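You operate a simulated robot arm through the tools that you are given. There is no shell and no other tool. Be economical: measure what you need, move in short steps, check, and stop when the job is done.

The job below is to be done with a simulated robot arm. You get a single attempt, and the scene is never put back.

JOB
Press the short wooden rail's plug home, then sand its rough patch.
Fine: press lever up; sand it in the wooden channel; orange sanding block back. What is to be rubbed or washed off counts as gone when no trace of it is left.

Only the result counts: the job must be done as asked and must still hold three seconds after the hand-in. Knocking over, shifting, dropping, spilling or breaking anything else fails it.

ROBOT AND FRAMES
A 7-joint arm with a two-finger parallel gripper on a trunk, on a base that drives. Base frame: it is fixed to the floor where the robot stands at the start and does not move with it; the origin is under the middle of the robot, x ahead of it, y to its left, z up; the surface under the hand at the start is at about z = 0.92. Readings come in m, degrees, newtons and seconds.
With the tool pointing down near the work surface it reaches from about 0.34 to 0.78 m from the robot's upright axis, wherever it stands. Its first joint turns from -166.0 to 166.0 degrees. Places, roughly: bed of the navy hand press [0.4, -0.3, 0.9]; groove of the wooden channel [0.4, -2, 0.9]; navy hand press [0.4, -0.3, 1]; orange sanding block [0.5, -2, 1]. Payload 3.91 kg.
Tool frame: the origin (TCP) lies between the finger pads and is the grasp point; the fingertips stand 0.03 m ahead of it; z points along the fingers, y is the line along which they close. The gripper opens to 0.11 m. The fingers are 0.02 m wide and 0.01 m thick; the gripper's body (0.048 by 0.112 m) begins 0.055 m behind the TCP.
Orientation is told as [roll, pitch, yaw] about the base's x, y, z axes, in that order, counted from this pose: with the fingers straight down and closing along the base's y, the tool's x points along the base's -x, its y along +y and its z along -z.

CONTROLS
- The arm moves only by the tool servo_tool. Its argument "plan" is a list that holds one entry, the list of rows, each a list of 7 numbers: the shift along the base's x, y, z in m, then the turn, a rotation vector about the base's x, y, z in degrees, then the finger opening in m, from 0 to 0.11. In form: [[[tx, ty, tz, ax, ay, az, grip], ...]]. A call has 1 to 8 rows; each row shifts and turns the commanded pose from where the row before left it. A row lasts 0.2 s, in which the tool goes at most 0.05 m and 8.6 degrees; a call with a longer step from one row to the next is refused whole, and so is a gripper value outside its range. Where a pose cannot be reached the arm comes as near as it can. A force on the tool above 90 N (or 10 N above the force at the start of the call, whichever is more), or a blocked arm, ends the call early, and 0.2 s more pass. The fingers move at their own pace (about 0.153 m/s each) and stop on an object; they squeeze with about 36 N. The grip force told is the motor's: it shows also when the fingers shut on nothing. Time passes only in rows, and 0.2 s behind the last, so rows that do not move let the fingers close. It gives the time, the measured TCP pose, the force on the tool (base axes), the opening and the grip force at its end, in the units of the frame above (readings bear some noise), with the torque about the TCP (base axes, N m) and any sound that the robot's microphone picked up.
- Cameras (640 x 400 px; columns grow to the right, rows downward): "scene" is now at [-0.0065, 0.0919, 1.6078]; the picture's right is [-0.62, -0.78, 0.00], its down [-0.37, 0.30, -0.88] and it looks along [0.69, -0.55, -0.48] (base axes); focal length 250 px, centre (320, 200). "wrist" rides on the gripper at [0.077, 0.007, -0.114] in the tool frame; the picture's right is [-0.09, 1.00, 0.00], its down [-0.80, -0.07, -0.59] and it looks along [-0.59, -0.05, 0.80] (tool axes); focal length 270 px, centre (320, 200). There is no depth. A picture from a camera that has moved, and an enlarged one, comes with that camera's place and axes in the base frame and with its lens.
- camera(camera): a new picture of that camera. The clock stands still meanwhile.
- raise_lower(by): slides the trunk up (or, below 0, down) by that many m; the arm and the scene camera ride with it, the base frame stays. It gives what a move gives, with no picture.
- steer(legs): drives the robot by 1 to 6 legs, each [ahead, turn to the left] in m and degrees, along the robot's own axes; the way and the turn of a leg run together, so that a leg with both is an arc; at most 1.5 m and 180 degrees a leg. The arm and the cameras ride along, it lands a little off, and it stops where it bumps. It gives what a move gives.
- head_to(pan, tilt): turns the head with the scene camera to pan (to the left, within 155 degrees either way) and tilt (down, from -29 to 69), counted from straight ahead of the robot. It gives what a move gives.
- enlarge(camera, box): a new picture of the part [left, top, right, bottom] of that camera's present view, enlarged. The clock stands still meanwhile.
- close_job(): hands the job in; it is judged then, once.

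Work in short steps. Places have to be worked out from the pictures, the camera data and where the tool is seen: move nearer, look again, correct. Check each grasp and each placing, and mend what went wrong. You have 120 turns and 82 pictures in all, those below and enlarged ones among them. Open the gripper and draw the arm clear of the work before you hand the job in, unless the task says otherwise; then end with one line.

The tools are called after ">>>" as a command line: name --argument value ..., lists and objects as JSON in quotes. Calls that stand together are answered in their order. servo_tool: Moves the arm, as the interface text tells. Its arguments: {"type":"object","properties":{"plan":{"type":"array","items":{"type":"array","items":{"type":"array","items":{"type":"number"}}}}},"required":["plan"]} The other tools are called the same way: raise_lower (by) slides the trunk up or down; steer (legs) drives the base; head_to (pan, tilt) turns the head that bears the scene camera; camera (camera) takes a picture; enlarge (camera, box) takes an enlarged picture of a part of a camera's view; close_job () hands the job in.

At the start:

```text
clock: 0.0
eef_pos: [0.2416, -0.234, 1.4721]
ee_rot: [0.0, -0.1, 0.0]
ft_force: [0.3, -0.1, -0.5]
wrist_torque: [0.0, -0.02, 0.01]
finger_gap: 0.11
gripper_force: 0.0
trunk travel left (down, up): [-0.563, 0.047]
robot x, y, heading: [-0.0058, -0.0019, 0.2]
head pan, tilt: [-38.6, 28.4]
```

scene: 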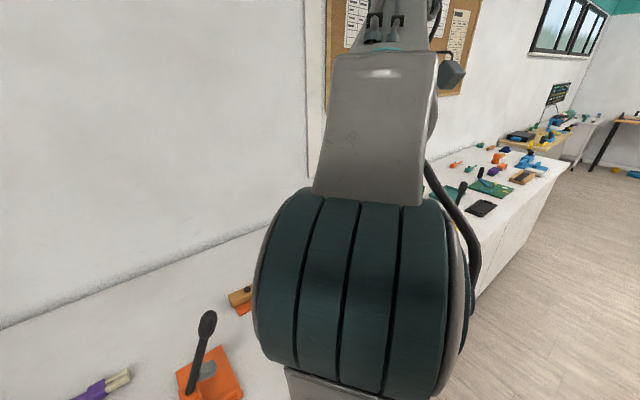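
wrist: 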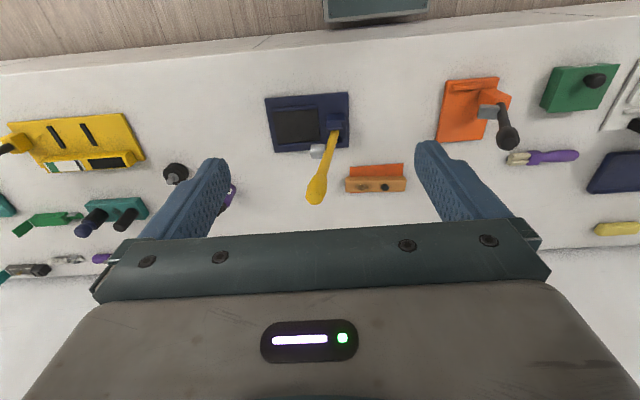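

The wrist view shows the navy press with a yellow lever, and a small wooden item beside it. I'll enlarge both.

>>> enlarge --camera "wrist" --box '[240, 70, 440, 215]'

>>> enlarge --camera "scene" --box '[420, 90, 640, 230]'

```text
2.76 times, centred on (340, 142) of wrist
camera zoom: at [0.1636, -0.2288, 1.5866], right [0.09, 1.0, 0.0], down [0.8, -0.07, 0.59], along [0.59, -0.05, -0.8], focal length 746 px, centre (265, 359)
```

zoom: 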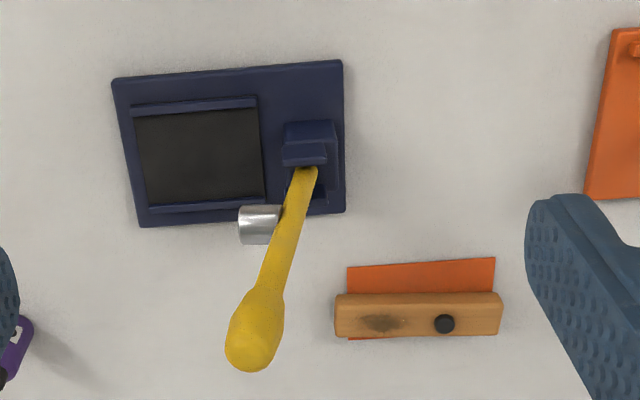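

```text
2.86 times, centred on (530, 160) of scene
camera zoom: at [-0.0065, 0.0919, 1.6078], right [-0.62, -0.78, 0.0], down [-0.37, 0.3, -0.88], along [0.69, -0.55, -0.48], focal length 713 px, centre (-280, 314)
```

zoom: 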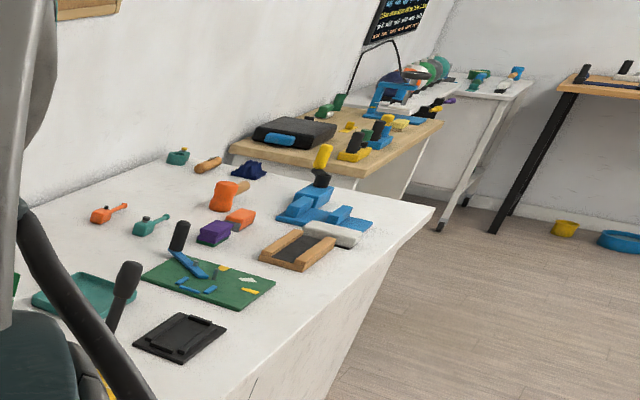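

The rail (dark patch, black plug) lies on an orange mat near (0.59, -0.11), and the press bed is near (0.41, -0.31). I'll move over to the rail side and come lower for a better look.

>>> servo_tool --plan '[[[0.03, 0.04, -0.01, 0, 0, 0, 0.11], [0.03, 0.04, -0.01, 0, 0, 0, 0.11], [0.03, 0.04, -0.01, 0, 0, 0, 0.11], [0.03, 0.02, -0.01, 0, 0, 0, 0.11], [0.03, 0, -0.03, 0, 0, 0, 0.11], [0.03, 0, -0.03, 0, 0, 0, 0.11]]]'

>>> raise_lower --by -0.15

>>> camera --camera "wrist"

>>> camera --camera "scene"

```text
refused: row 1 steps farther than a row can; nothing moved
```

```text
clock: 1.8
eef_pos: [0.2414, -0.2355, 1.3217]
ee_rot: [0.0, 0.0, -0.1]
ft_force: [0.3, -0.3, 0.6]
wrist_torque: [0.0, -0.02, 0.0]
finger_gap: 0.11
gripper_force: 0.1
trunk travel left (down, up): [-0.413, 0.197]
robot x, y, heading: [0.0015, -0.0005, -0.2]
head pan, tilt: [-38.6, 28.4]
```

```text
77 pictures are left
camera wrist: at [0.1635, -0.2288, 1.4367], right [0.09, 1.0, 0.0], down [0.8, -0.07, 0.59], along [0.59, -0.05, -0.8], focal length 270 px, centre (320, 200)
```

wrist: 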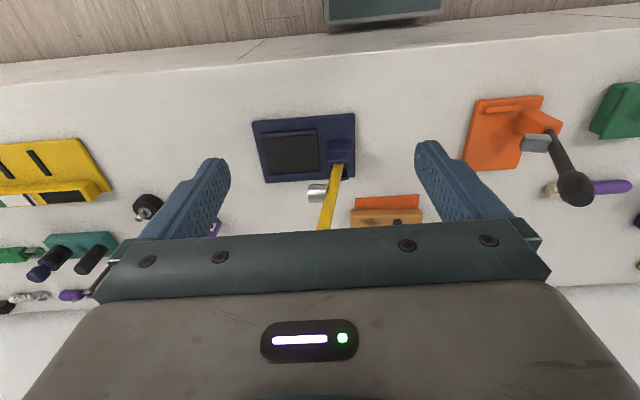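

```text
76 pictures are left
camera scene: at [-0.0065, 0.0919, 1.4579], right [-0.62, -0.78, 0.0], down [-0.37, 0.3, -0.88], along [0.69, -0.55, -0.48], focal length 250 px, centre (320, 200)
```

scene: 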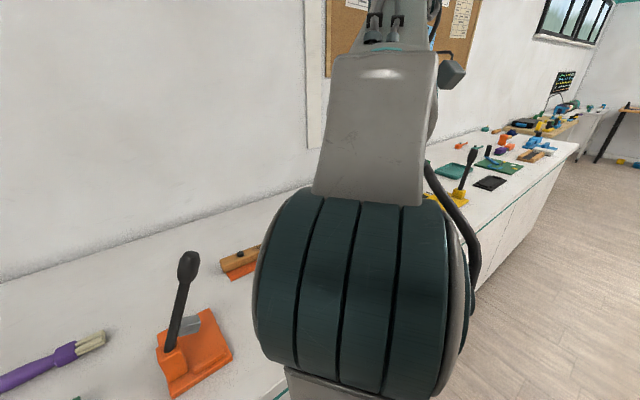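

Steps must stay under 5 cm, so I'll repeat the move in smaller rows to get near the rail.

>>> servo_tool --plan '[[[0.03, 0.035, 0, 0, 0, 0, 0.11], [0.03, 0.035, 0, 0, 0, 0, 0.11], [0.03, 0.035, 0, 0, 0, 0, 0.11], [0.03, 0.03, 0, 0, 0, 0, 0.11], [0.03, 0, 0, 0, 0, 0, 0.11], [0.04, 0, 0, 0, 0, 0, 0.11]]]'

>>> camera --camera "wrist"

>>> camera --camera "scene"

```text
clock: 3.1
eef_pos: [0.4281, -0.0992, 1.3195]
ee_rot: [0.0, 0.0, 0.0]
ft_force: [0.1, 0.1, 0.6]
wrist_torque: [-0.01, 0.02, 0.01]
finger_gap: 0.11
gripper_force: 0.1
trunk travel left (down, up): [-0.413, 0.197]
robot x, y, heading: [0.0031, 0.002, -0.1]
head pan, tilt: [-38.6, 28.4]
```

```text
75 pictures are left
camera wrist: at [0.3507, -0.0934, 1.4342], right [0.09, 1.0, 0.0], down [0.8, -0.07, 0.59], along [0.59, -0.05, -0.8], focal length 270 px, centre (320, 200)
```

wrist: 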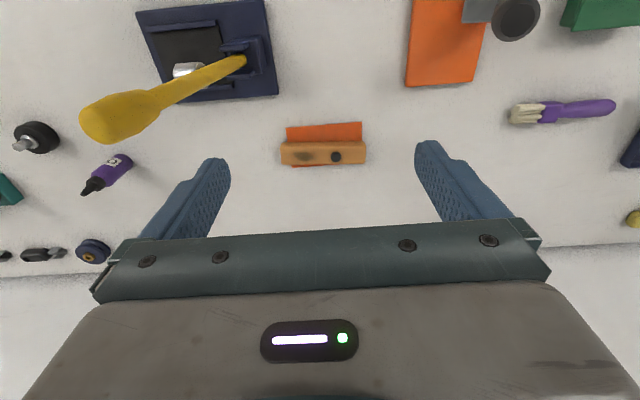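

```text
74 pictures are left
camera scene: at [-0.0057, 0.0917, 1.4578], right [-0.62, -0.78, 0.0], down [-0.37, 0.3, -0.88], along [0.69, -0.55, -0.48], focal length 250 px, centre (320, 200)
```

scene: 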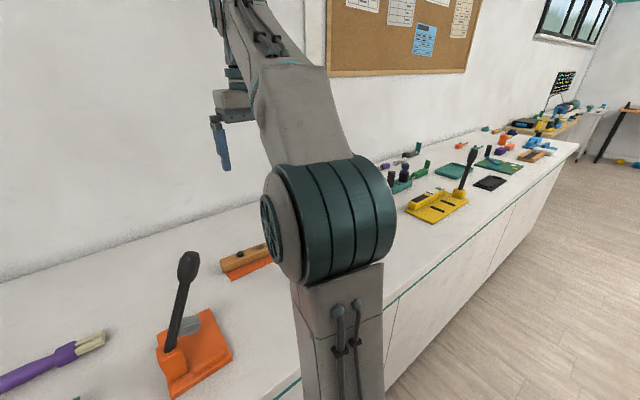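

The rail position agrees with my estimate (0.591, -0.108). I'll enlarge the press and the rail.

>>> enlarge --camera "wrist" --box '[260, 105, 390, 180]'

>>> enlarge --camera "wrist" --box '[70, 0, 310, 150]'

>>> enlarge --camera "scene" --box '[130, 230, 290, 400]'

```text
4.92 times, centred on (325, 142) of wrist
camera zoom: at [0.3507, -0.0934, 1.4342], right [0.09, 1.0, 0.0], down [0.8, -0.07, 0.59], along [0.59, -0.05, -0.8], focal length 1331 px, centre (295, 483)
```

zoom: 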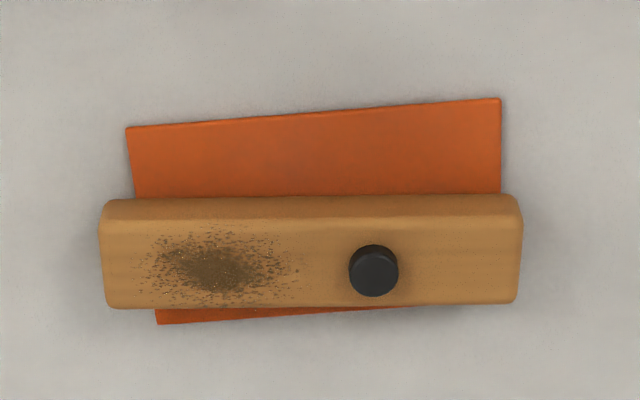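

```text
2.67 times, centred on (190, 75) of wrist
camera zoom: at [0.3507, -0.0934, 1.4342], right [0.09, 1.0, 0.0], down [0.8, -0.07, 0.59], along [0.59, -0.05, -0.8], focal length 721 px, centre (667, 533)
```

zoom: 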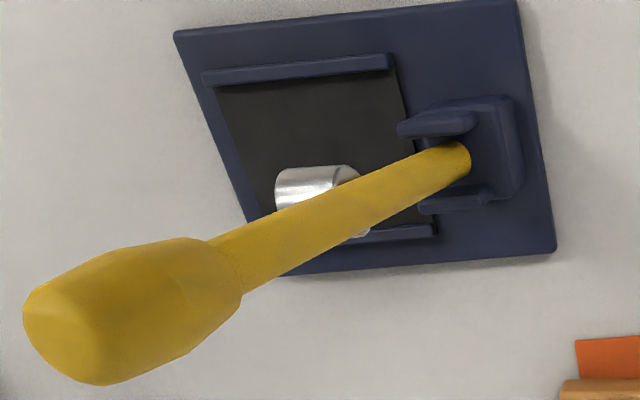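

```text
2.35 times, centred on (210, 315) of scene
camera zoom: at [-0.0057, 0.0917, 1.4578], right [-0.62, -0.78, 0.0], down [-0.37, 0.3, -0.88], along [0.69, -0.55, -0.48], focal length 587 px, centre (579, -71)
```

zoom: 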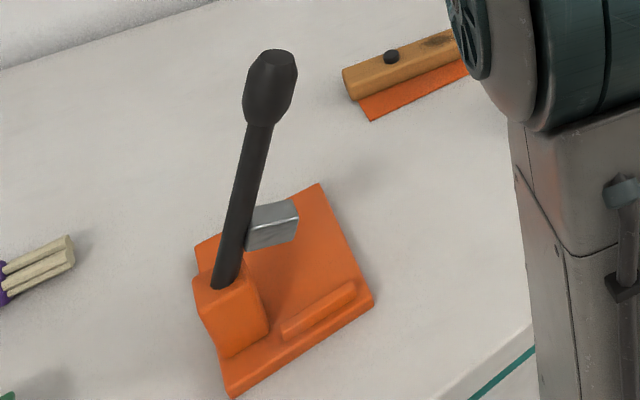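

Triangulating puts the lever pivot at about (0.41, -0.21, 0.985) and the knob tip at (0.408, -0.258, 1.247). The ram should land near y ≈ -0.335. I'll turn the tool +85° to match the rail's slight skew and move above it.

>>> servo_tool --plan '[[[0.02, -0.002, 0, 0, 0, 8.5, 0.11], [0.02, -0.002, 0, 0, 0, 8.5, 0.11], [0.02, -0.002, 0, 0, 0, 8.5, 0.11], [0.02, -0.002, 0, 0, 0, 8.5, 0.11], [0.02, -0.002, 0, 0, 0, 8.5, 0.11], [0.02, -0.002, 0, 0, 0, 8.5, 0.11], [0.02, -0.002, 0, 0, 0, 8.5, 0.11], [0.02, -0.002, 0, 0, 0, 8.5, 0.11]]]'

>>> servo_tool --plan '[[[0, 0, 0, 0, 0, 8.5, 0.11], [0, 0, 0, 0, 0, 8.5, 0.11], [0, 0, 0, 0, 0, 0, 0.11]]]'

>>> raise_lower --by -0.2

>>> camera --camera "wrist"

>>> camera --camera "scene"

```text
clock: 5.0
eef_pos: [0.4648, -0.0917, 1.3131]
ee_rot: [-0.5, -0.1, 68.1]
ft_force: [-0.5, -0.2, 0.8]
wrist_torque: [-0.02, -0.11, 0.02]
finger_gap: 0.1101
gripper_force: 0.0
out of reach, approached as far as the arm can: row 1, 2, 3, 4, 5, 6, 7, 8
trunk travel left (down, up): [-0.413, 0.197]
robot x, y, heading: [0.0003, 0.0028, 0.1]
head pan, tilt: [-38.6, 28.4]
```

```text
clock: 5.8
eef_pos: [0.4693, -0.093, 1.3106]
ee_rot: [-0.2, -0.1, 85.0]
ft_force: [-0.2, 0.2, 0.4]
wrist_torque: [0.04, 0.0, -0.02]
finger_gap: 0.1102
gripper_force: 0.0
trunk travel left (down, up): [-0.413, 0.197]
robot x, y, heading: [-0.0039, 0.0012, -0.1]
head pan, tilt: [-38.6, 28.4]
```

```text
clock: 7.9
eef_pos: [0.4688, -0.0932, 1.1094]
ee_rot: [-0.2, 0.1, 85.1]
ft_force: [0.0, -0.2, 0.7]
wrist_torque: [-0.04, -0.01, 0.0]
finger_gap: 0.1099
gripper_force: 0.1
trunk travel left (down, up): [-0.213, 0.397]
robot x, y, heading: [0.0031, -0.0008, 0.0]
head pan, tilt: [-38.6, 28.4]
```

```text
70 pictures are left
camera wrist: at [0.4548, -0.1691, 1.225], right [-0.98, 0.17, 0.0], down [0.14, 0.79, 0.59], along [0.11, 0.58, -0.8], focal length 270 px, centre (320, 200)
```

wrist: 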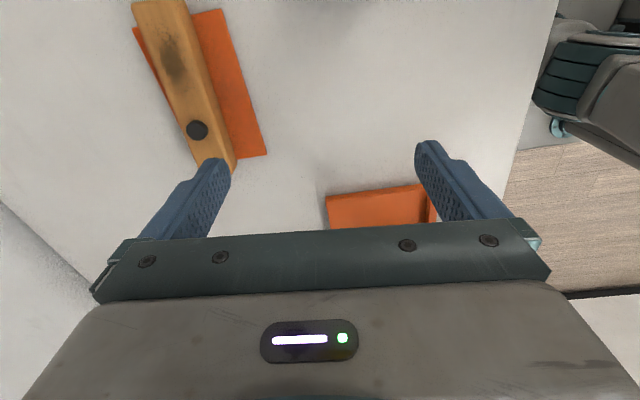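

```text
69 pictures are left
camera scene: at [-0.0064, 0.0919, 1.2579], right [-0.62, -0.78, 0.0], down [-0.37, 0.3, -0.88], along [0.69, -0.55, -0.48], focal length 250 px, centre (320, 200)
```

scene: 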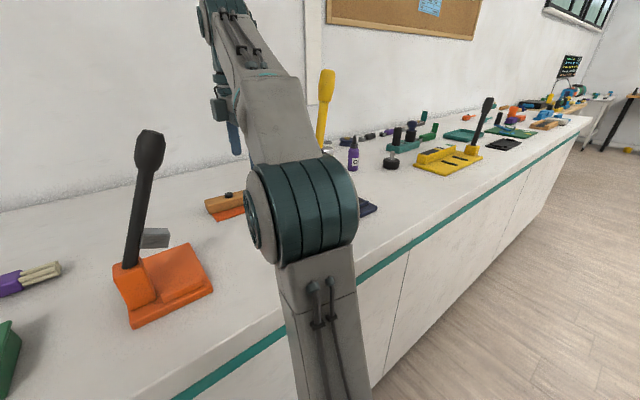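

At that height the arm fell short of x = 0.59. I'll go down while moving out toward the rail.

>>> servo_tool --plan '[[[0.0, 0, -0.04, 0, 0, 0, 0.11], [0.01, 0, -0.04, 0, 0, 0, 0.11], [0.035, -0.01, 0, 0, 0, 0, 0.11], [0.035, -0.01, 0, 0, 0, 0, 0.11], [0.035, -0.01, 0, 0, 0, 0, 0.11], [0, 0, 0, 0, 0, 0, 0.11]]]'

>>> camera --camera "wrist"

```text
clock: 9.3
eef_pos: [0.5847, -0.1224, 1.0287]
ee_rot: [-0.1, 0.0, 85.1]
ft_force: [0.6, 0.1, 0.2]
wrist_torque: [0.0, 0.03, -0.02]
finger_gap: 0.1103
gripper_force: 0.0
trunk travel left (down, up): [-0.213, 0.397]
robot x, y, heading: [0.0004, 0.003, -0.2]
head pan, tilt: [-38.6, 28.4]
```

```text
68 pictures are left
camera wrist: at [0.5701, -0.1986, 1.1444], right [-0.98, 0.17, 0.0], down [0.14, 0.79, 0.59], along [0.11, 0.58, -0.8], focal length 270 px, centre (320, 200)
```

wrist: 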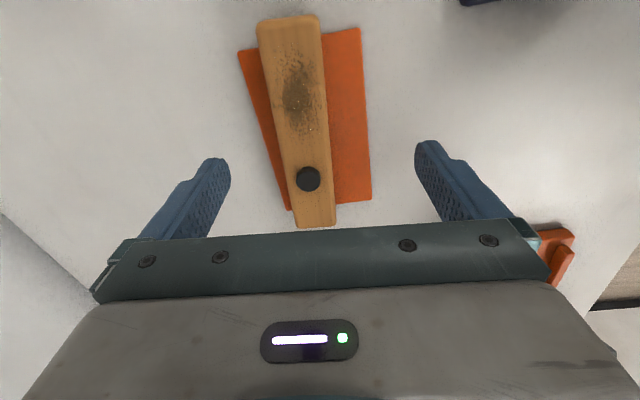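

The rail's centreline at my grip point is near x = 0.596. I'll shift 1 cm, descend to TCP z ≈ 0.956, and close.

>>> servo_tool --plan '[[[0.011, 0, -0.025, 0, 0, 0.3, 0.11], [0, 0, -0.025, 0, 0, 0, 0.11], [0, 0, -0.022, 0, 0, 0, 0.11], [0, 0, 0, 0, 0, 0, 0.08], [0, 0, 0, 0, 0, 0, 0.03], [0, 0, 0, 0, 0, 0, 0.03]]]'

>>> camera --camera "wrist"

```text
clock: 10.7
eef_pos: [0.5932, -0.124, 0.957]
ee_rot: [-0.3, -0.1, 85.2]
ft_force: [-0.5, 0.1, 0.4]
wrist_torque: [-0.03, 0.01, -0.11]
finger_gap: 0.0394
gripper_force: 35.9
trunk travel left (down, up): [-0.213, 0.397]
robot x, y, heading: [-0.0016, 0.0034, -0.1]
head pan, tilt: [-38.6, 28.4]
```

```text
67 pictures are left
camera wrist: at [0.5794, -0.2002, 1.0715], right [-0.99, 0.17, 0.0], down [0.13, 0.79, 0.59], along [0.1, 0.59, -0.8], focal length 270 px, centre (320, 200)
```

wrist: 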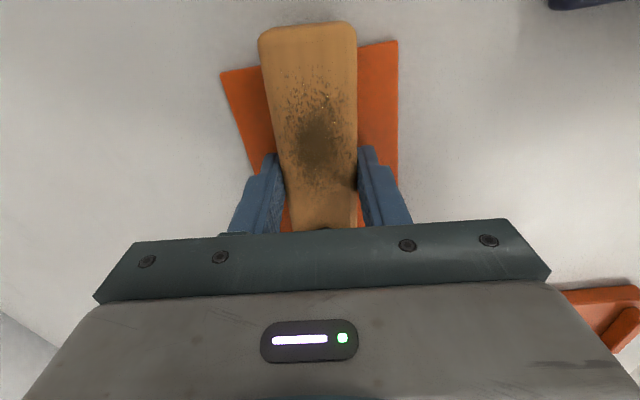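

The rail is gripped (opening 0.039, plug about 33 mm to the +y side of the TCP). I'll lift it and pull in, then raise the trunk so it clears the levers before I reposition the base.

>>> servo_tool --plan '[[[0, 0, 0.03, 0, 0, 0, 0.03], [0, 0, 0.05, 0, 0, 0, 0.03], [-0.04, 0, 0.02, 0, 0, 0, 0.03], [-0.045, 0, 0.0, 0, 0, 0, 0.03], [-0.045, 0, 0.0, 0, 0, 0, 0.03], [-0.03, 0, 0.0, 0, 0, 0, 0.03]]]'

>>> raise_lower --by 0.33

>>> steer --legs '[[-0.2, 0], [0, -90], [0.36, 0], [0, 90]]'

>>> camera --camera "scene"

>>> camera --camera "wrist"

```text
clock: 12.1
eef_pos: [0.4334, -0.123, 1.0584]
ee_rot: [0.0, 0.0, 85.2]
ft_force: [-0.1, -0.1, -1.9]
wrist_torque: [-0.04, 0.04, -0.02]
finger_gap: 0.0399
gripper_force: 36.5
trunk travel left (down, up): [-0.213, 0.397]
robot x, y, heading: [-0.0006, 0.0018, 0.1]
head pan, tilt: [-38.6, 28.4]
```

```text
clock: 15.4
eef_pos: [0.4333, -0.1225, 1.3875]
ee_rot: [-0.3, 0.1, 85.3]
ft_force: [-0.1, -0.7, -2.3]
wrist_torque: [-0.04, 0.0, -0.04]
finger_gap: 0.0395
gripper_force: 35.9
trunk travel left (down, up): [-0.543, 0.067]
robot x, y, heading: [-0.0018, 0.0002, -0.0]
head pan, tilt: [-38.6, 28.4]
```

```text
clock: 26.3
eef_pos: [0.2766, -0.4457, 1.3875]
ee_rot: [-0.2, 0.0, 89.5]
ft_force: [-0.6, 0.5, -1.5]
wrist_torque: [-0.01, 0.0, -0.02]
finger_gap: 0.0395
gripper_force: 36.1
trunk travel left (down, up): [-0.543, 0.067]
robot x, y, heading: [-0.1634, -0.3532, 4.0]
head pan, tilt: [-38.6, 28.4]
```

```text
66 pictures are left
camera scene: at [-0.1792, -0.2649, 1.5878], right [-0.57, -0.82, 0.0], down [-0.39, 0.27, -0.88], along [0.73, -0.5, -0.48], focal length 250 px, centre (320, 200)
```

scene: 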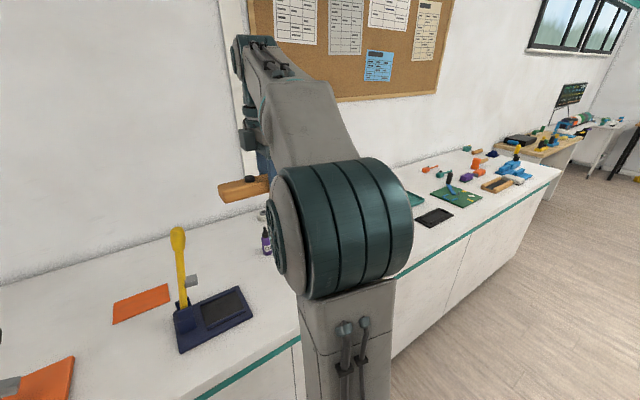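

```text
65 pictures are left
camera wrist: at [0.2678, -0.5238, 1.5038], right [-1.0, 0.1, 0.0], down [0.08, 0.8, 0.59], along [0.06, 0.59, -0.8], focal length 270 px, centre (320, 200)
```

wrist: 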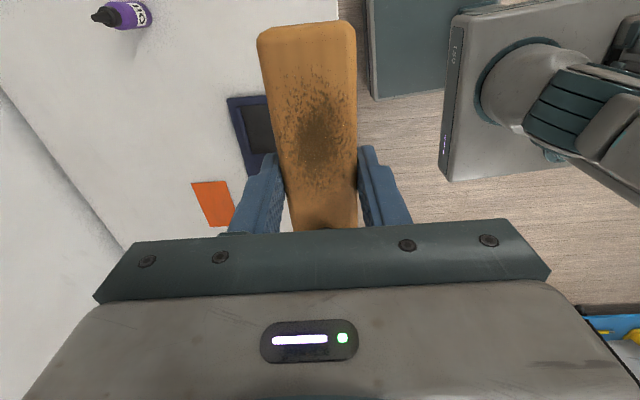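

The base move worked and the press is now plainly visible. I'll enlarge it to measure the bed and ram.

>>> enlarge --camera "scene" --box '[100, 215, 270, 365]'

```text
2.67 times, centred on (185, 290) of scene
camera zoom: at [-0.1792, -0.2649, 1.5878], right [-0.57, -0.82, 0.0], down [-0.39, 0.27, -0.88], along [0.73, -0.5, -0.48], focal length 666 px, centre (680, -40)
```

zoom: 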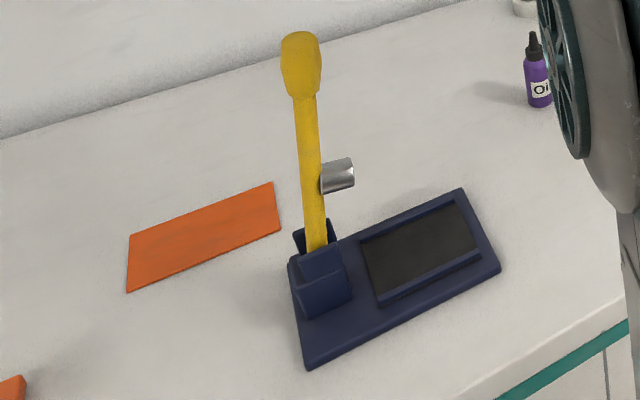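

The ram should land at y ≈ -0.335, x ≈ 0.408. I'll lower the trunk here, clear of the press, then bring the rail over the bed from the -y side.

>>> raise_lower --by -0.33

>>> servo_tool --plan '[[[0.04, 0.01, 0, 0, 0, 0.5, 0.03], [0.04, 0.01, 0, 0, 0, 0, 0.03], [0.03, 0.01, 0, 0, 0, 0, 0.03], [0.021, 0.01, -0.02, 0, 0, 0, 0.03], [0, 0, -0.03, 0, 0, 0, 0.03], [0, 0, 0, 0, 0, 0, 0.03]]]'

>>> camera --camera "scene"

```text
clock: 29.5
eef_pos: [0.2755, -0.4468, 1.0585]
ee_rot: [-0.2, 0.0, 89.5]
ft_force: [0.1, -0.9, -1.0]
wrist_torque: [-0.04, 0.0, 0.0]
finger_gap: 0.0397
gripper_force: 35.7
trunk travel left (down, up): [-0.213, 0.397]
robot x, y, heading: [-0.1688, -0.3556, 4.1]
head pan, tilt: [-38.6, 28.4]
```

```text
clock: 30.9
eef_pos: [0.407, -0.4044, 1.01]
ee_rot: [-0.2, 0.1, 90.1]
ft_force: [0.6, 0.9, -1.5]
wrist_torque: [-0.01, 0.04, 0.01]
finger_gap: 0.0396
gripper_force: 35.8
trunk travel left (down, up): [-0.213, 0.397]
robot x, y, heading: [-0.1648, -0.3569, 4.4]
head pan, tilt: [-38.6, 28.4]
```

```text
63 pictures are left
camera scene: at [-0.1792, -0.2651, 1.2578], right [-0.57, -0.82, 0.0], down [-0.39, 0.27, -0.88], along [0.73, -0.5, -0.48], focal length 250 px, centre (320, 200)
```

scene: 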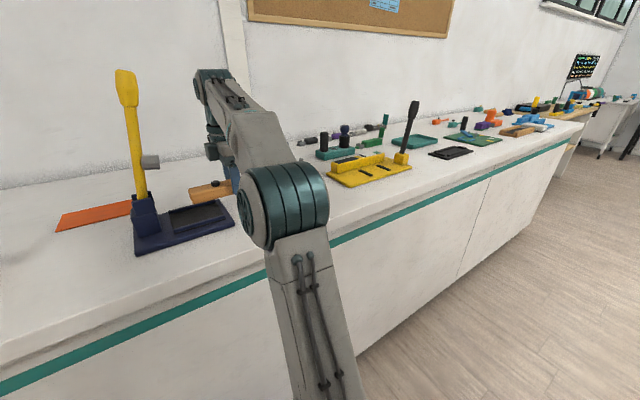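

The rail is above the bed and below the ram's height. Next I slide it +y 4 cm and lower gently, watching the force.

>>> servo_tool --plan '[[[0.001, 0.02, -0.008, 0, 0, 0, 0.03], [0, 0.021, -0.01, 0, 0, 0, 0.03], [0, 0, -0.01, 0, 0, 0, 0.03], [0, 0, -0.005, 0, 0, 0, 0.03], [0, 0, 0, 0, 0, 0, 0.03]]]'

>>> enlarge --camera "scene" --box '[110, 60, 270, 260]'

```text
clock: 32.1
eef_pos: [0.4078, -0.3646, 0.9744]
ee_rot: [-0.1, 0.0, 90.0]
ft_force: [0.6, 0.1, -1.1]
wrist_torque: [0.0, 0.0, -0.04]
finger_gap: 0.0396
gripper_force: 35.9
trunk travel left (down, up): [-0.213, 0.397]
robot x, y, heading: [-0.1641, -0.3532, 4.2]
head pan, tilt: [-38.6, 28.4]
```

```text
2.00 times, centred on (190, 160) of scene
camera zoom: at [-0.1791, -0.2651, 1.2578], right [-0.57, -0.82, 0.0], down [-0.39, 0.27, -0.88], along [0.73, -0.5, -0.48], focal length 499 px, centre (580, 280)
```

zoom: 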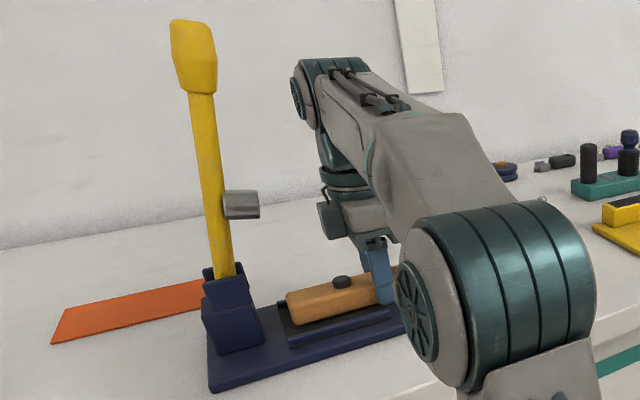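

The plug sits at y ≈ -0.329. I'll lower a few millimetres more to feel for contact.

>>> servo_tool --plan '[[[0, 0, -0.002, 0, 0, 0, 0.03], [0, 0, -0.002, 0, 0, 0, 0.03], [0, 0, 0, 0, 0, 0, 0.03]]]'

```text
clock: 32.9
eef_pos: [0.4089, -0.3654, 0.9716]
ee_rot: [-0.2, 0.0, 90.0]
ft_force: [-0.5, 0.7, -1.0]
wrist_torque: [-0.04, -0.03, -0.01]
finger_gap: 0.0396
gripper_force: 36.1
trunk travel left (down, up): [-0.213, 0.397]
robot x, y, heading: [-0.1693, -0.3573, 4.2]
head pan, tilt: [-38.6, 28.4]
```

No contact yet, so I'll keep going down slowly.

>>> servo_tool --plan '[[[0, 0, -0.002, 0, 0, 0, 0.03], [0, 0, -0.002, 0, 0, 0, 0.03], [0, 0, 0, 0, 0, 0, 0.03]]]'

>>> enlarge --camera "scene" --box '[155, 170, 235, 230]'

```text
clock: 33.7
eef_pos: [0.4067, -0.3649, 0.9695]
ee_rot: [-0.5, 0.0, 90.0]
ft_force: [5.9, -1.9, 23.1]
wrist_torque: [0.62, 0.33, -0.16]
finger_gap: 0.0396
gripper_force: 35.6
trunk travel left (down, up): [-0.213, 0.397]
robot x, y, heading: [-0.167, -0.3567, 4.2]
head pan, tilt: [-38.6, 28.4]
```

```text
6.67 times, centred on (195, 200) of scene
camera zoom: at [-0.1802, -0.2653, 1.2582], right [-0.57, -0.82, 0.0], down [-0.39, 0.27, -0.88], along [0.73, -0.5, -0.48], focal length 1664 px, centre (1153, 200)
```

zoom: 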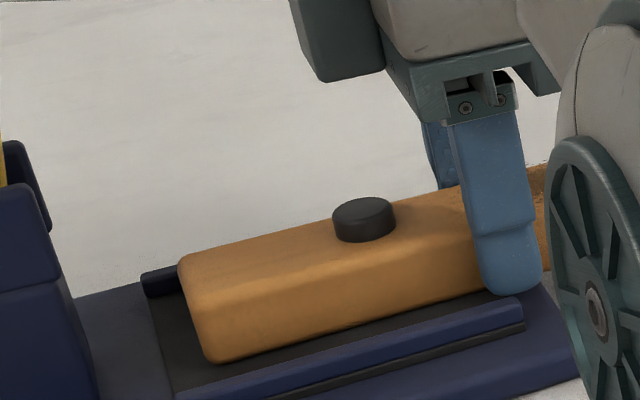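

The rail is on the bed (23 N contact). I'll relieve the load slightly, open a little to stay inside the ridges, and lift away.

>>> servo_tool --plan '[[[0, 0, 0.002, 0, 0, 0, 0.03], [0, 0, 0, 0, 0, 0, 0.047], [0, 0, 0, 0, 0, 0, 0.05], [0, 0, 0.02, 0, 0, 0, 0.05], [0, 0, 0.03, 0, 0, 0, 0.05], [0, -0.02, 0.04, 0, 0, 0, 0.07]]]'

>>> camera --camera "wrist"

>>> enlarge --camera "scene" --box '[110, 60, 270, 260]'

```text
clock: 35.1
eef_pos: [0.4033, -0.387, 1.0588]
ee_rot: [-0.1, -0.1, 90.0]
ft_force: [-0.7, 1.1, 0.6]
wrist_torque: [0.0, 0.0, 0.02]
finger_gap: 0.0702
gripper_force: 0.0
trunk travel left (down, up): [-0.213, 0.397]
robot x, y, heading: [-0.1682, -0.3588, 4.2]
head pan, tilt: [-38.6, 28.4]
```

```text
60 pictures are left
camera wrist: at [0.3971, -0.4635, 1.1739], right [-1.0, 0.09, 0.0], down [0.07, 0.8, 0.59], along [0.05, 0.59, -0.8], focal length 270 px, centre (320, 200)
```

wrist: 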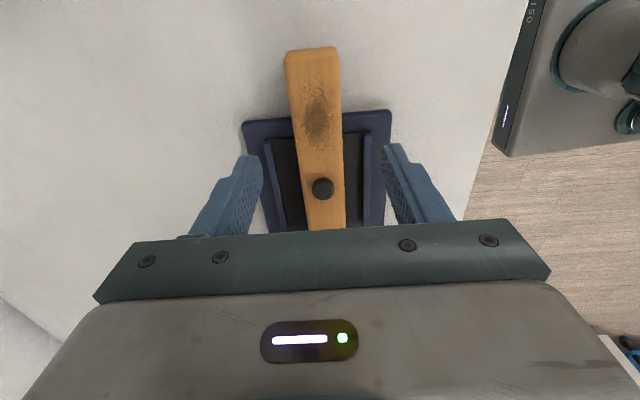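

```text
2.00 times, centred on (190, 160) of scene
camera zoom: at [-0.179, -0.2649, 1.2578], right [-0.57, -0.82, 0.0], down [-0.39, 0.27, -0.88], along [0.73, -0.5, -0.48], focal length 499 px, centre (580, 280)
```

zoom: 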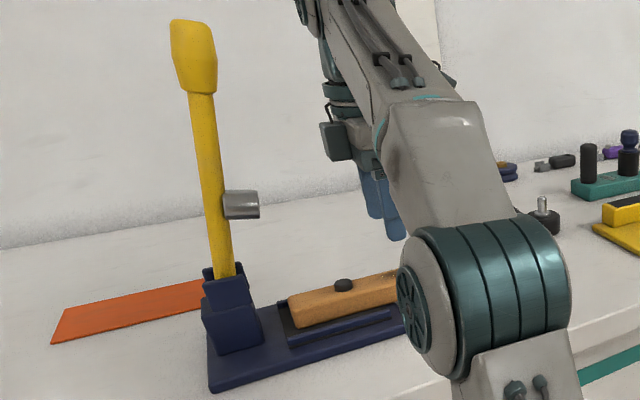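

The rail is in the press with the plug at about (0.407, -0.327), centred between the ridges. Now for the lever: I'll raise the trunk to get above the knob.

>>> raise_lower --by 0.26

>>> servo_tool --plan '[[[0.005, 0.04, 0, 0, 0, 0, 0.11], [0, 0.04, 0, 0, 0, 0, 0.11], [0, 0.04, 0, 0, 0, 0, 0.11], [0, 0.009, 0, 0, 0, 0, 0.11]]]'

>>> camera --camera "wrist"

>>> camera --camera "scene"

```text
clock: 37.8
eef_pos: [0.4041, -0.3866, 1.3189]
ee_rot: [-0.1, 0.0, 89.9]
ft_force: [0.5, 0.7, -0.5]
wrist_torque: [0.02, 0.0, 0.01]
finger_gap: 0.07
gripper_force: 0.1
trunk travel left (down, up): [-0.473, 0.137]
robot x, y, heading: [-0.1681, -0.3611, 4.5]
head pan, tilt: [-38.6, 28.4]
```

```text
clock: 38.8
eef_pos: [0.4082, -0.2568, 1.3174]
ee_rot: [-0.4, 0.0, 90.0]
ft_force: [1.0, 0.2, 0.3]
wrist_torque: [0.03, 0.03, 0.01]
finger_gap: 0.1099
gripper_force: 0.0
trunk travel left (down, up): [-0.473, 0.137]
robot x, y, heading: [-0.1641, -0.358, 4.1]
head pan, tilt: [-38.6, 28.4]
```

```text
58 pictures are left
camera wrist: at [0.4007, -0.3335, 1.4327], right [-1.0, 0.09, 0.0], down [0.07, 0.8, 0.59], along [0.06, 0.59, -0.8], focal length 270 px, centre (320, 200)
```

wrist: 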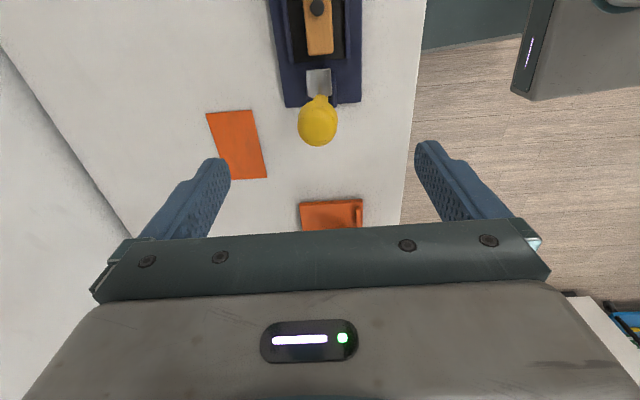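

```text
57 pictures are left
camera scene: at [-0.1791, -0.2651, 1.5178], right [-0.57, -0.82, 0.0], down [-0.39, 0.27, -0.88], along [0.73, -0.5, -0.48], focal length 250 px, centre (320, 200)
```

scene: 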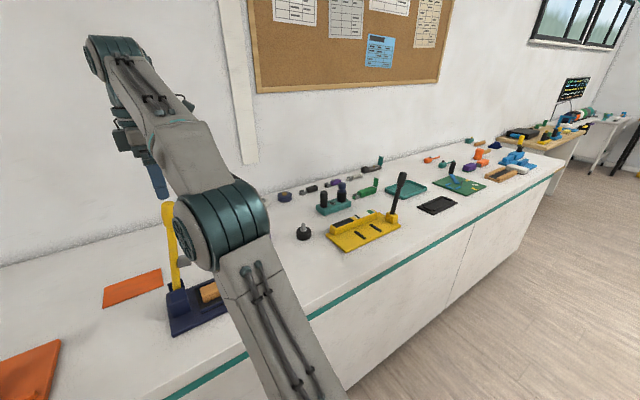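

The knob tip is at about (0.41, -0.262). I'll go down over it and grip.

>>> servo_tool --plan '[[[0.001, 0, -0.04, 0, 0, 0, 0.11], [0, -0.001, -0.035, 0, 0, 0, 0.11], [0, 0, -0.027, 0, 0, 0, 0.11], [0, 0, 0, 0, 0, 0, 0.06], [0, 0, 0, 0, 0, 0, 0.03], [0, 0, 0, 0, 0, 0, 0.025]]]'

>>> camera --camera "scene"

```text
clock: 40.2
eef_pos: [0.4116, -0.2569, 1.2155]
ee_rot: [-0.3, 0.0, 90.0]
ft_force: [8.1, -0.1, 0.4]
wrist_torque: [0.23, -0.29, 0.04]
finger_gap: 0.032
gripper_force: 44.8
trunk travel left (down, up): [-0.473, 0.137]
robot x, y, heading: [-0.1646, -0.3522, 4.2]
head pan, tilt: [-38.6, 28.4]
```

```text
56 pictures are left
camera scene: at [-0.1777, -0.265, 1.5178], right [-0.57, -0.82, 0.0], down [-0.39, 0.27, -0.88], along [0.73, -0.5, -0.48], focal length 250 px, centre (320, 200)
```

scene: 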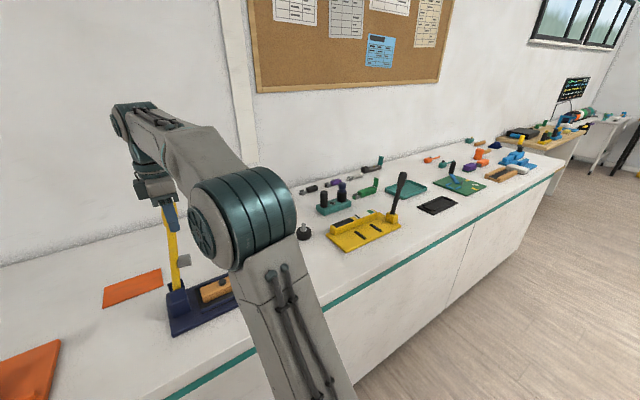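

The knob is gripped at a 32 mm opening. I'll swing it down in an arc about the pivot, letting it turn in the pads, first to about 50°.

>>> servo_tool --plan '[[[0, -0.0205, -0.0045, 0, 0, 0, 0.02], [0, -0.0214, -0.0066, 0, 0, 0, 0.02], [0, -0.0374, -0.0174, 0, 0, 0, 0.02], [0, -0.0337, -0.0237, 0, 0, 0, 0.02], [0, -0.0292, -0.0292, 0, 0, 0, 0.02]]]'

>>> camera --camera "scene"

```text
clock: 41.4
eef_pos: [0.41, -0.3992, 1.1373]
ee_rot: [-0.2, 0.0, 90.0]
ft_force: [19.4, 5.4, -1.5]
wrist_torque: [0.76, 0.27, -0.26]
finger_gap: 0.0326
gripper_force: 44.4
trunk travel left (down, up): [-0.473, 0.137]
robot x, y, heading: [-0.1658, -0.3516, 4.0]
head pan, tilt: [-38.6, 28.4]
```

```text
55 pictures are left
camera scene: at [-0.1758, -0.2639, 1.5178], right [-0.57, -0.82, 0.0], down [-0.39, 0.27, -0.88], along [0.72, -0.5, -0.48], focal length 250 px, centre (320, 200)
```

scene: 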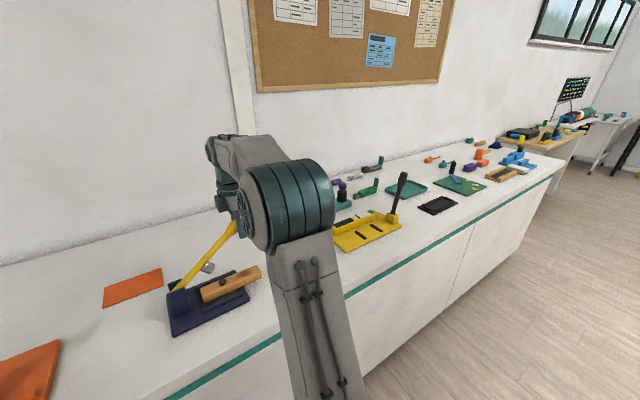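

The lever follows. I'll continue to about 70°, shifting a little in x to relax the side load.

>>> servo_tool --plan '[[[0.002, -0.0237, -0.0337, 0, 0, 0, 0.02], [0.001, -0.0174, -0.0374, 0, 0, 0, 0.02]]]'

>>> enlarge --camera "scene" --box '[150, 210, 310, 350]'

```text
clock: 42.0
eef_pos: [0.4101, -0.4408, 1.0651]
ee_rot: [0.0, 0.1, 90.0]
ft_force: [-5.5, 5.6, -0.5]
wrist_torque: [0.52, 0.48, 0.08]
finger_gap: 0.0313
gripper_force: 45.2
trunk travel left (down, up): [-0.473, 0.137]
robot x, y, heading: [-0.1637, -0.3585, 3.9]
head pan, tilt: [-38.6, 28.4]
```

```text
2.86 times, centred on (230, 280) of scene
camera zoom: at [-0.1806, -0.2643, 1.5178], right [-0.57, -0.82, 0.0], down [-0.39, 0.27, -0.88], along [0.73, -0.5, -0.47], focal length 713 px, centre (577, -29)
```

zoom: 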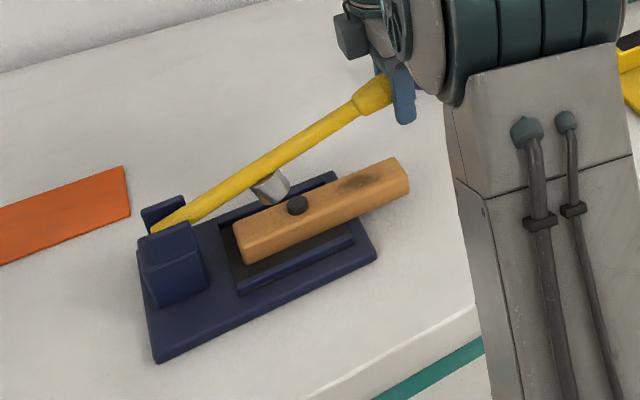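

The ram may land a bit short of the plug (about y -0.315). I'll lower it a few more degrees and look closely.

>>> servo_tool --plan '[[[0, -0.0065, -0.0195, 0, 0, 0, 0.02], [0, 0, 0, 0, 0, 0, 0.02]]]'

>>> enlarge --camera "scene" --box '[180, 230, 280, 320]'

>>> camera --camera "wrist"

```text
clock: 42.6
eef_pos: [0.4103, -0.4476, 1.0471]
ee_rot: [-0.2, 0.1, 90.0]
ft_force: [-8.4, 4.5, 0.7]
wrist_torque: [0.32, -0.12, 0.1]
finger_gap: 0.0311
gripper_force: 45.3
trunk travel left (down, up): [-0.473, 0.137]
robot x, y, heading: [-0.1639, -0.3568, 4.4]
head pan, tilt: [-38.6, 28.4]
```

```text
4.44 times, centred on (230, 275) of scene
camera zoom: at [-0.1807, -0.2644, 1.5177], right [-0.57, -0.82, 0.0], down [-0.39, 0.27, -0.88], along [0.73, -0.5, -0.47], focal length 1109 px, centre (720, -133)
```

zoom: 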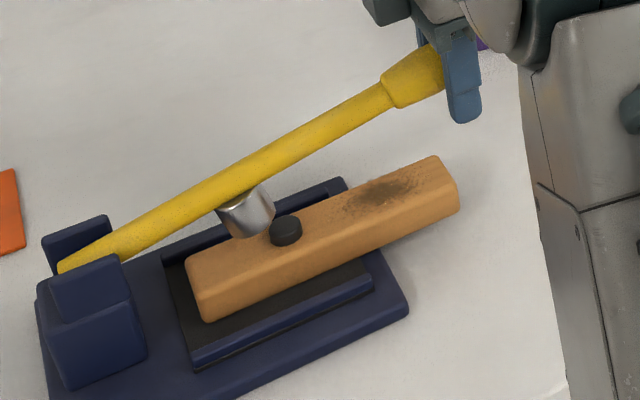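

```text
52 pictures are left
camera wrist: at [0.4022, -0.5244, 1.1618], right [-1.0, 0.09, 0.0], down [0.07, 0.8, 0.59], along [0.05, 0.59, -0.8], focal length 270 px, centre (320, 200)
```

wrist: 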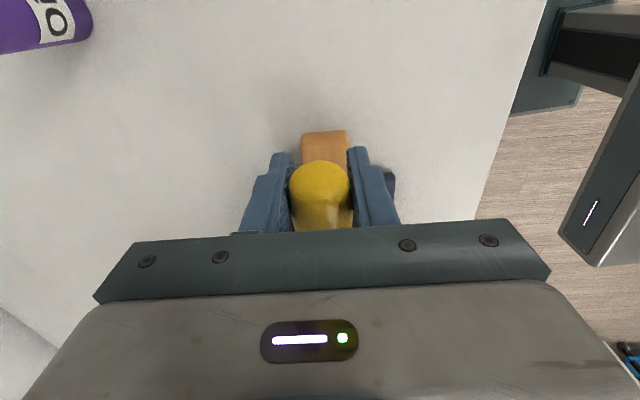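

The ram would land at y ≈ -0.312 and the plug is at -0.330, so the rail has to move about 18 mm toward +y. I'll swing the lever back up first.

>>> servo_tool --plan '[[[0, 0.0065, 0.0195, 0, 0, 0, 0.02], [0, 0.0174, 0.0374, 0, 0, 0, 0.02], [0, 0.0237, 0.0337, 0, 0, 0, 0.02], [0, 0.0292, 0.0292, 0, 0, 0, 0.02], [0, 0.0337, 0.0237, 0, 0, 0, 0.02], [0, 0.0374, 0.0174, 0, 0, 0, 0.02], [0, 0.021, 0.0063, 0, 0, 0, 0.02], [0, 0.018, 0.0045, 0, 0, 0, 0.02]]]'

>>> enlarge --camera "scene" --box '[110, 150, 270, 350]'

```text
clock: 44.4
eef_pos: [0.412, -0.2578, 1.2175]
ee_rot: [-0.1, 0.0, 90.1]
ft_force: [-25.0, 0.8, -5.2]
wrist_torque: [-0.33, -0.24, 0.2]
finger_gap: 0.0324
gripper_force: 12.4
trunk travel left (down, up): [-0.473, 0.137]
robot x, y, heading: [-0.167, -0.3523, 4.4]
head pan, tilt: [-38.6, 28.4]
```

```text
2.00 times, centred on (190, 250) of scene
camera zoom: at [-0.1834, -0.2648, 1.5177], right [-0.56, -0.83, 0.0], down [-0.39, 0.27, -0.88], along [0.73, -0.5, -0.47], focal length 499 px, centre (580, 100)
```

zoom: 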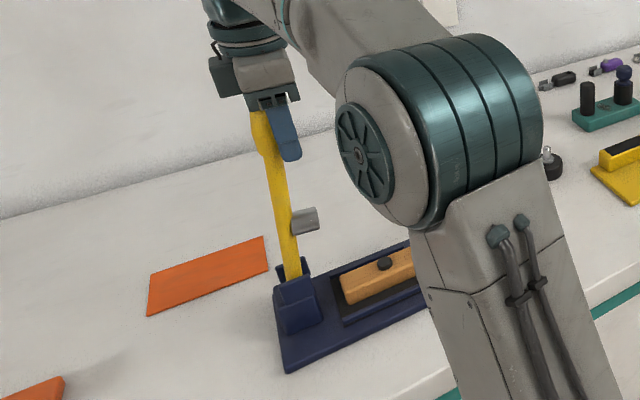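

The lever is upright again. I'll open, rise clear, and go back to the rail.

>>> servo_tool --plan '[[[-0.002, 0, 0, 0, 0, 0, 0.05], [0, 0, 0, 0, 0, 0, 0.09], [0, 0, 0.03, 0, 0, 0, 0.1], [0, 0, 0.04, 0, 0, 0, 0.1], [0, 0, 0.035, 0, 0, 0, 0.1], [0, -0.045, 0, 0, 0, 0, 0.08], [0, -0.045, 0, 0, 0, 0, 0.07], [0, -0.037, 0, 0, 0, 0, 0.07]]]'

>>> raise_lower --by -0.26

>>> camera --camera "wrist"

>>> enlarge --camera "scene" --box '[110, 60, 270, 260]'

```text
clock: 46.2
eef_pos: [0.4094, -0.39, 1.3229]
ee_rot: [-0.3, -0.1, 90.0]
ft_force: [0.1, 0.7, 0.8]
wrist_torque: [0.01, 0.0, -0.02]
finger_gap: 0.0698
gripper_force: 0.1
trunk travel left (down, up): [-0.473, 0.137]
robot x, y, heading: [-0.1669, -0.3572, 4.0]
head pan, tilt: [-38.6, 28.4]
```

```text
clock: 48.9
eef_pos: [0.4089, -0.3894, 1.0639]
ee_rot: [-0.4, -0.1, 90.0]
ft_force: [0.6, 0.8, -0.8]
wrist_torque: [0.03, -0.02, -0.01]
finger_gap: 0.0699
gripper_force: 0.0
trunk travel left (down, up): [-0.213, 0.397]
robot x, y, heading: [-0.1656, -0.3527, 4.0]
head pan, tilt: [-38.6, 28.4]
```

```text
50 pictures are left
camera wrist: at [0.4007, -0.4661, 1.1781], right [-1.0, 0.09, -0.01], down [0.07, 0.8, 0.59], along [0.06, 0.59, -0.8], focal length 270 px, centre (320, 200)
```

wrist: 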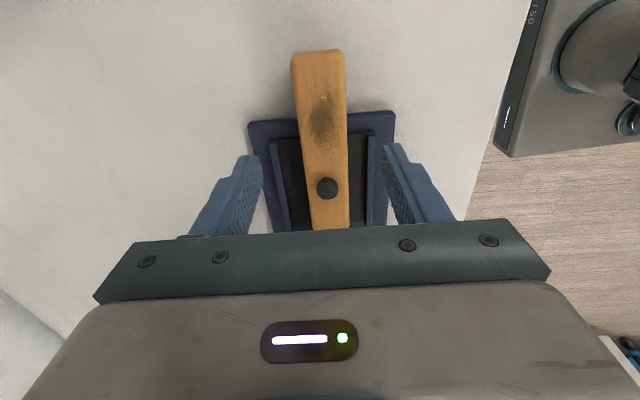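

```text
2.00 times, centred on (190, 160) of scene
camera zoom: at [-0.1793, -0.2651, 1.2579], right [-0.57, -0.82, 0.0], down [-0.39, 0.27, -0.88], along [0.73, -0.5, -0.48], focal length 499 px, centre (580, 280)
```

zoom: 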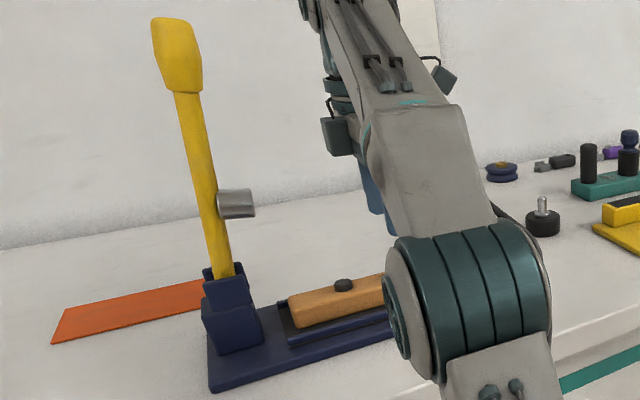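

The lever holds upright. I'll regrip the rail near its -y part and slide it +17 mm.

>>> servo_tool --plan '[[[-0.001, 0, -0.04, 0, 0, 0, 0.055], [0, 0, -0.035, 0, 0, 0, 0.053], [0, 0, -0.018, 0, 0, 0, 0.053], [0, 0, 0, 0, 0, 0, 0.03], [0, 0, 0, 0, 0, 0, 0.03], [0, 0, 0.002, 0, 0, 0, 0.03], [0, 0.009, 0, 0, 0, 0, 0.03], [0, 0.008, 0, 0, 0, 0, 0.03]]]'

>>> enlarge --camera "scene" --box '[150, 170, 230, 260]'

```text
clock: 50.7
eef_pos: [0.4096, -0.3719, 0.9717]
ee_rot: [-0.3, 0.0, 90.1]
ft_force: [-0.1, -0.1, 0.3]
wrist_torque: [-0.05, 0.0, 0.05]
finger_gap: 0.0396
gripper_force: 35.8
trunk travel left (down, up): [-0.213, 0.397]
robot x, y, heading: [-0.1654, -0.3571, 4.3]
head pan, tilt: [-38.6, 28.4]
```

```text
4.44 times, centred on (190, 215) of scene
camera zoom: at [-0.1791, -0.2651, 1.2578], right [-0.57, -0.82, 0.0], down [-0.39, 0.27, -0.88], along [0.73, -0.5, -0.48], focal length 1109 px, centre (898, 133)
```

zoom: 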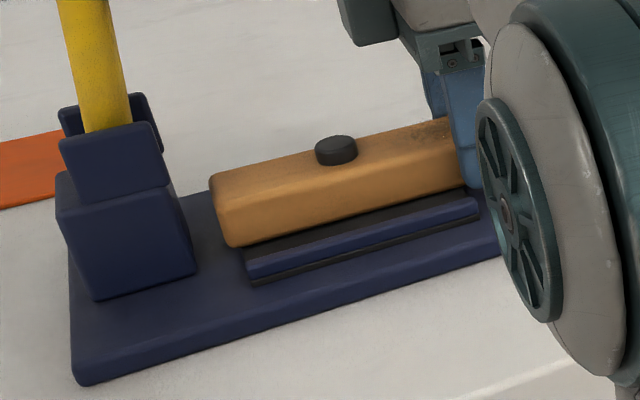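

The plug is now at y ≈ -0.312. I'll set it down, release, and rise.

>>> servo_tool --plan '[[[0, 0, -0.001, 0, 0, 0, 0.03], [0, 0, 0, 0, 0, 0, 0.047], [0, 0, 0, 0, 0, 0, 0.05], [0, 0, 0.02, 0, 0, 0, 0.05], [0, 0, 0.03, 0, 0, 0, 0.05], [0, -0.015, 0.04, 0, 0, 0, 0.07]]]'

>>> raise_lower --by 0.26

>>> servo_tool --plan '[[[0, 0.04, 0, 0, 0, 0, 0.11], [0, 0.04, 0, 0, 0, 0, 0.11], [0, 0.04, 0, 0, 0, 0, 0.11], [0, 0.01, 0, 0, 0, 0, 0.11], [0, 0, 0, 0, 0, 0, 0.11]]]'

>>> camera --camera "wrist"

```text
clock: 52.1
eef_pos: [0.4061, -0.3878, 1.0607]
ee_rot: [-0.3, 0.1, 90.0]
ft_force: [0.4, 0.5, 0.4]
wrist_torque: [0.0, -0.02, -0.02]
finger_gap: 0.0701
gripper_force: 0.1
trunk travel left (down, up): [-0.213, 0.397]
robot x, y, heading: [-0.168, -0.3521, 4.4]
head pan, tilt: [-38.6, 28.4]
```

```text
clock: 54.7
eef_pos: [0.4062, -0.3862, 1.3204]
ee_rot: [-0.2, 0.0, 90.0]
ft_force: [0.2, 0.4, 1.3]
wrist_torque: [0.01, 0.01, 0.03]
finger_gap: 0.0701
gripper_force: 0.2
trunk travel left (down, up): [-0.473, 0.137]
robot x, y, heading: [-0.1672, -0.3554, 4.2]
head pan, tilt: [-38.6, 28.4]
```

```text
clock: 55.9
eef_pos: [0.4052, -0.2554, 1.3203]
ee_rot: [-0.3, 0.0, 90.1]
ft_force: [-0.1, 0.6, -0.4]
wrist_torque: [-0.01, 0.0, 0.01]
finger_gap: 0.1099
gripper_force: 0.0
trunk travel left (down, up): [-0.473, 0.137]
robot x, y, heading: [-0.1641, -0.3605, 4.3]
head pan, tilt: [-38.6, 28.4]
```

```text
47 pictures are left
camera wrist: at [0.397, -0.3334, 1.4353], right [-1.0, 0.09, -0.01], down [0.07, 0.8, 0.59], along [0.06, 0.59, -0.8], focal length 270 px, centre (320, 200)
```

wrist: 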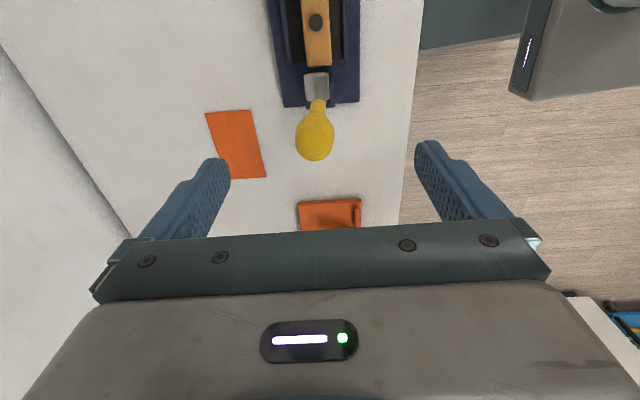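

The knob tip is now at about (0.41, -0.249). I'll adjust, go down and grip.

>>> servo_tool --plan '[[[0.005, 0.009, -0.035, 0, 0, 0, 0.11], [0, 0, -0.04, 0, 0, 0, 0.11], [0, 0, -0.028, 0, 0, 0, 0.11], [0, 0, 0, 0, 0, 0, 0.06], [0, 0, 0, 0, 0, 0, 0.03], [0, 0, 0, 0, 0, 0, 0.02]]]'

```text
clock: 57.3
eef_pos: [0.4113, -0.2495, 1.2152]
ee_rot: [-0.3, 0.0, 89.9]
ft_force: [4.0, 0.3, 0.3]
wrist_torque: [0.1, -0.07, 0.07]
finger_gap: 0.0319
gripper_force: 44.4
trunk travel left (down, up): [-0.473, 0.137]
robot x, y, heading: [-0.1643, -0.3546, 4.1]
head pan, tilt: [-38.6, 28.4]
```

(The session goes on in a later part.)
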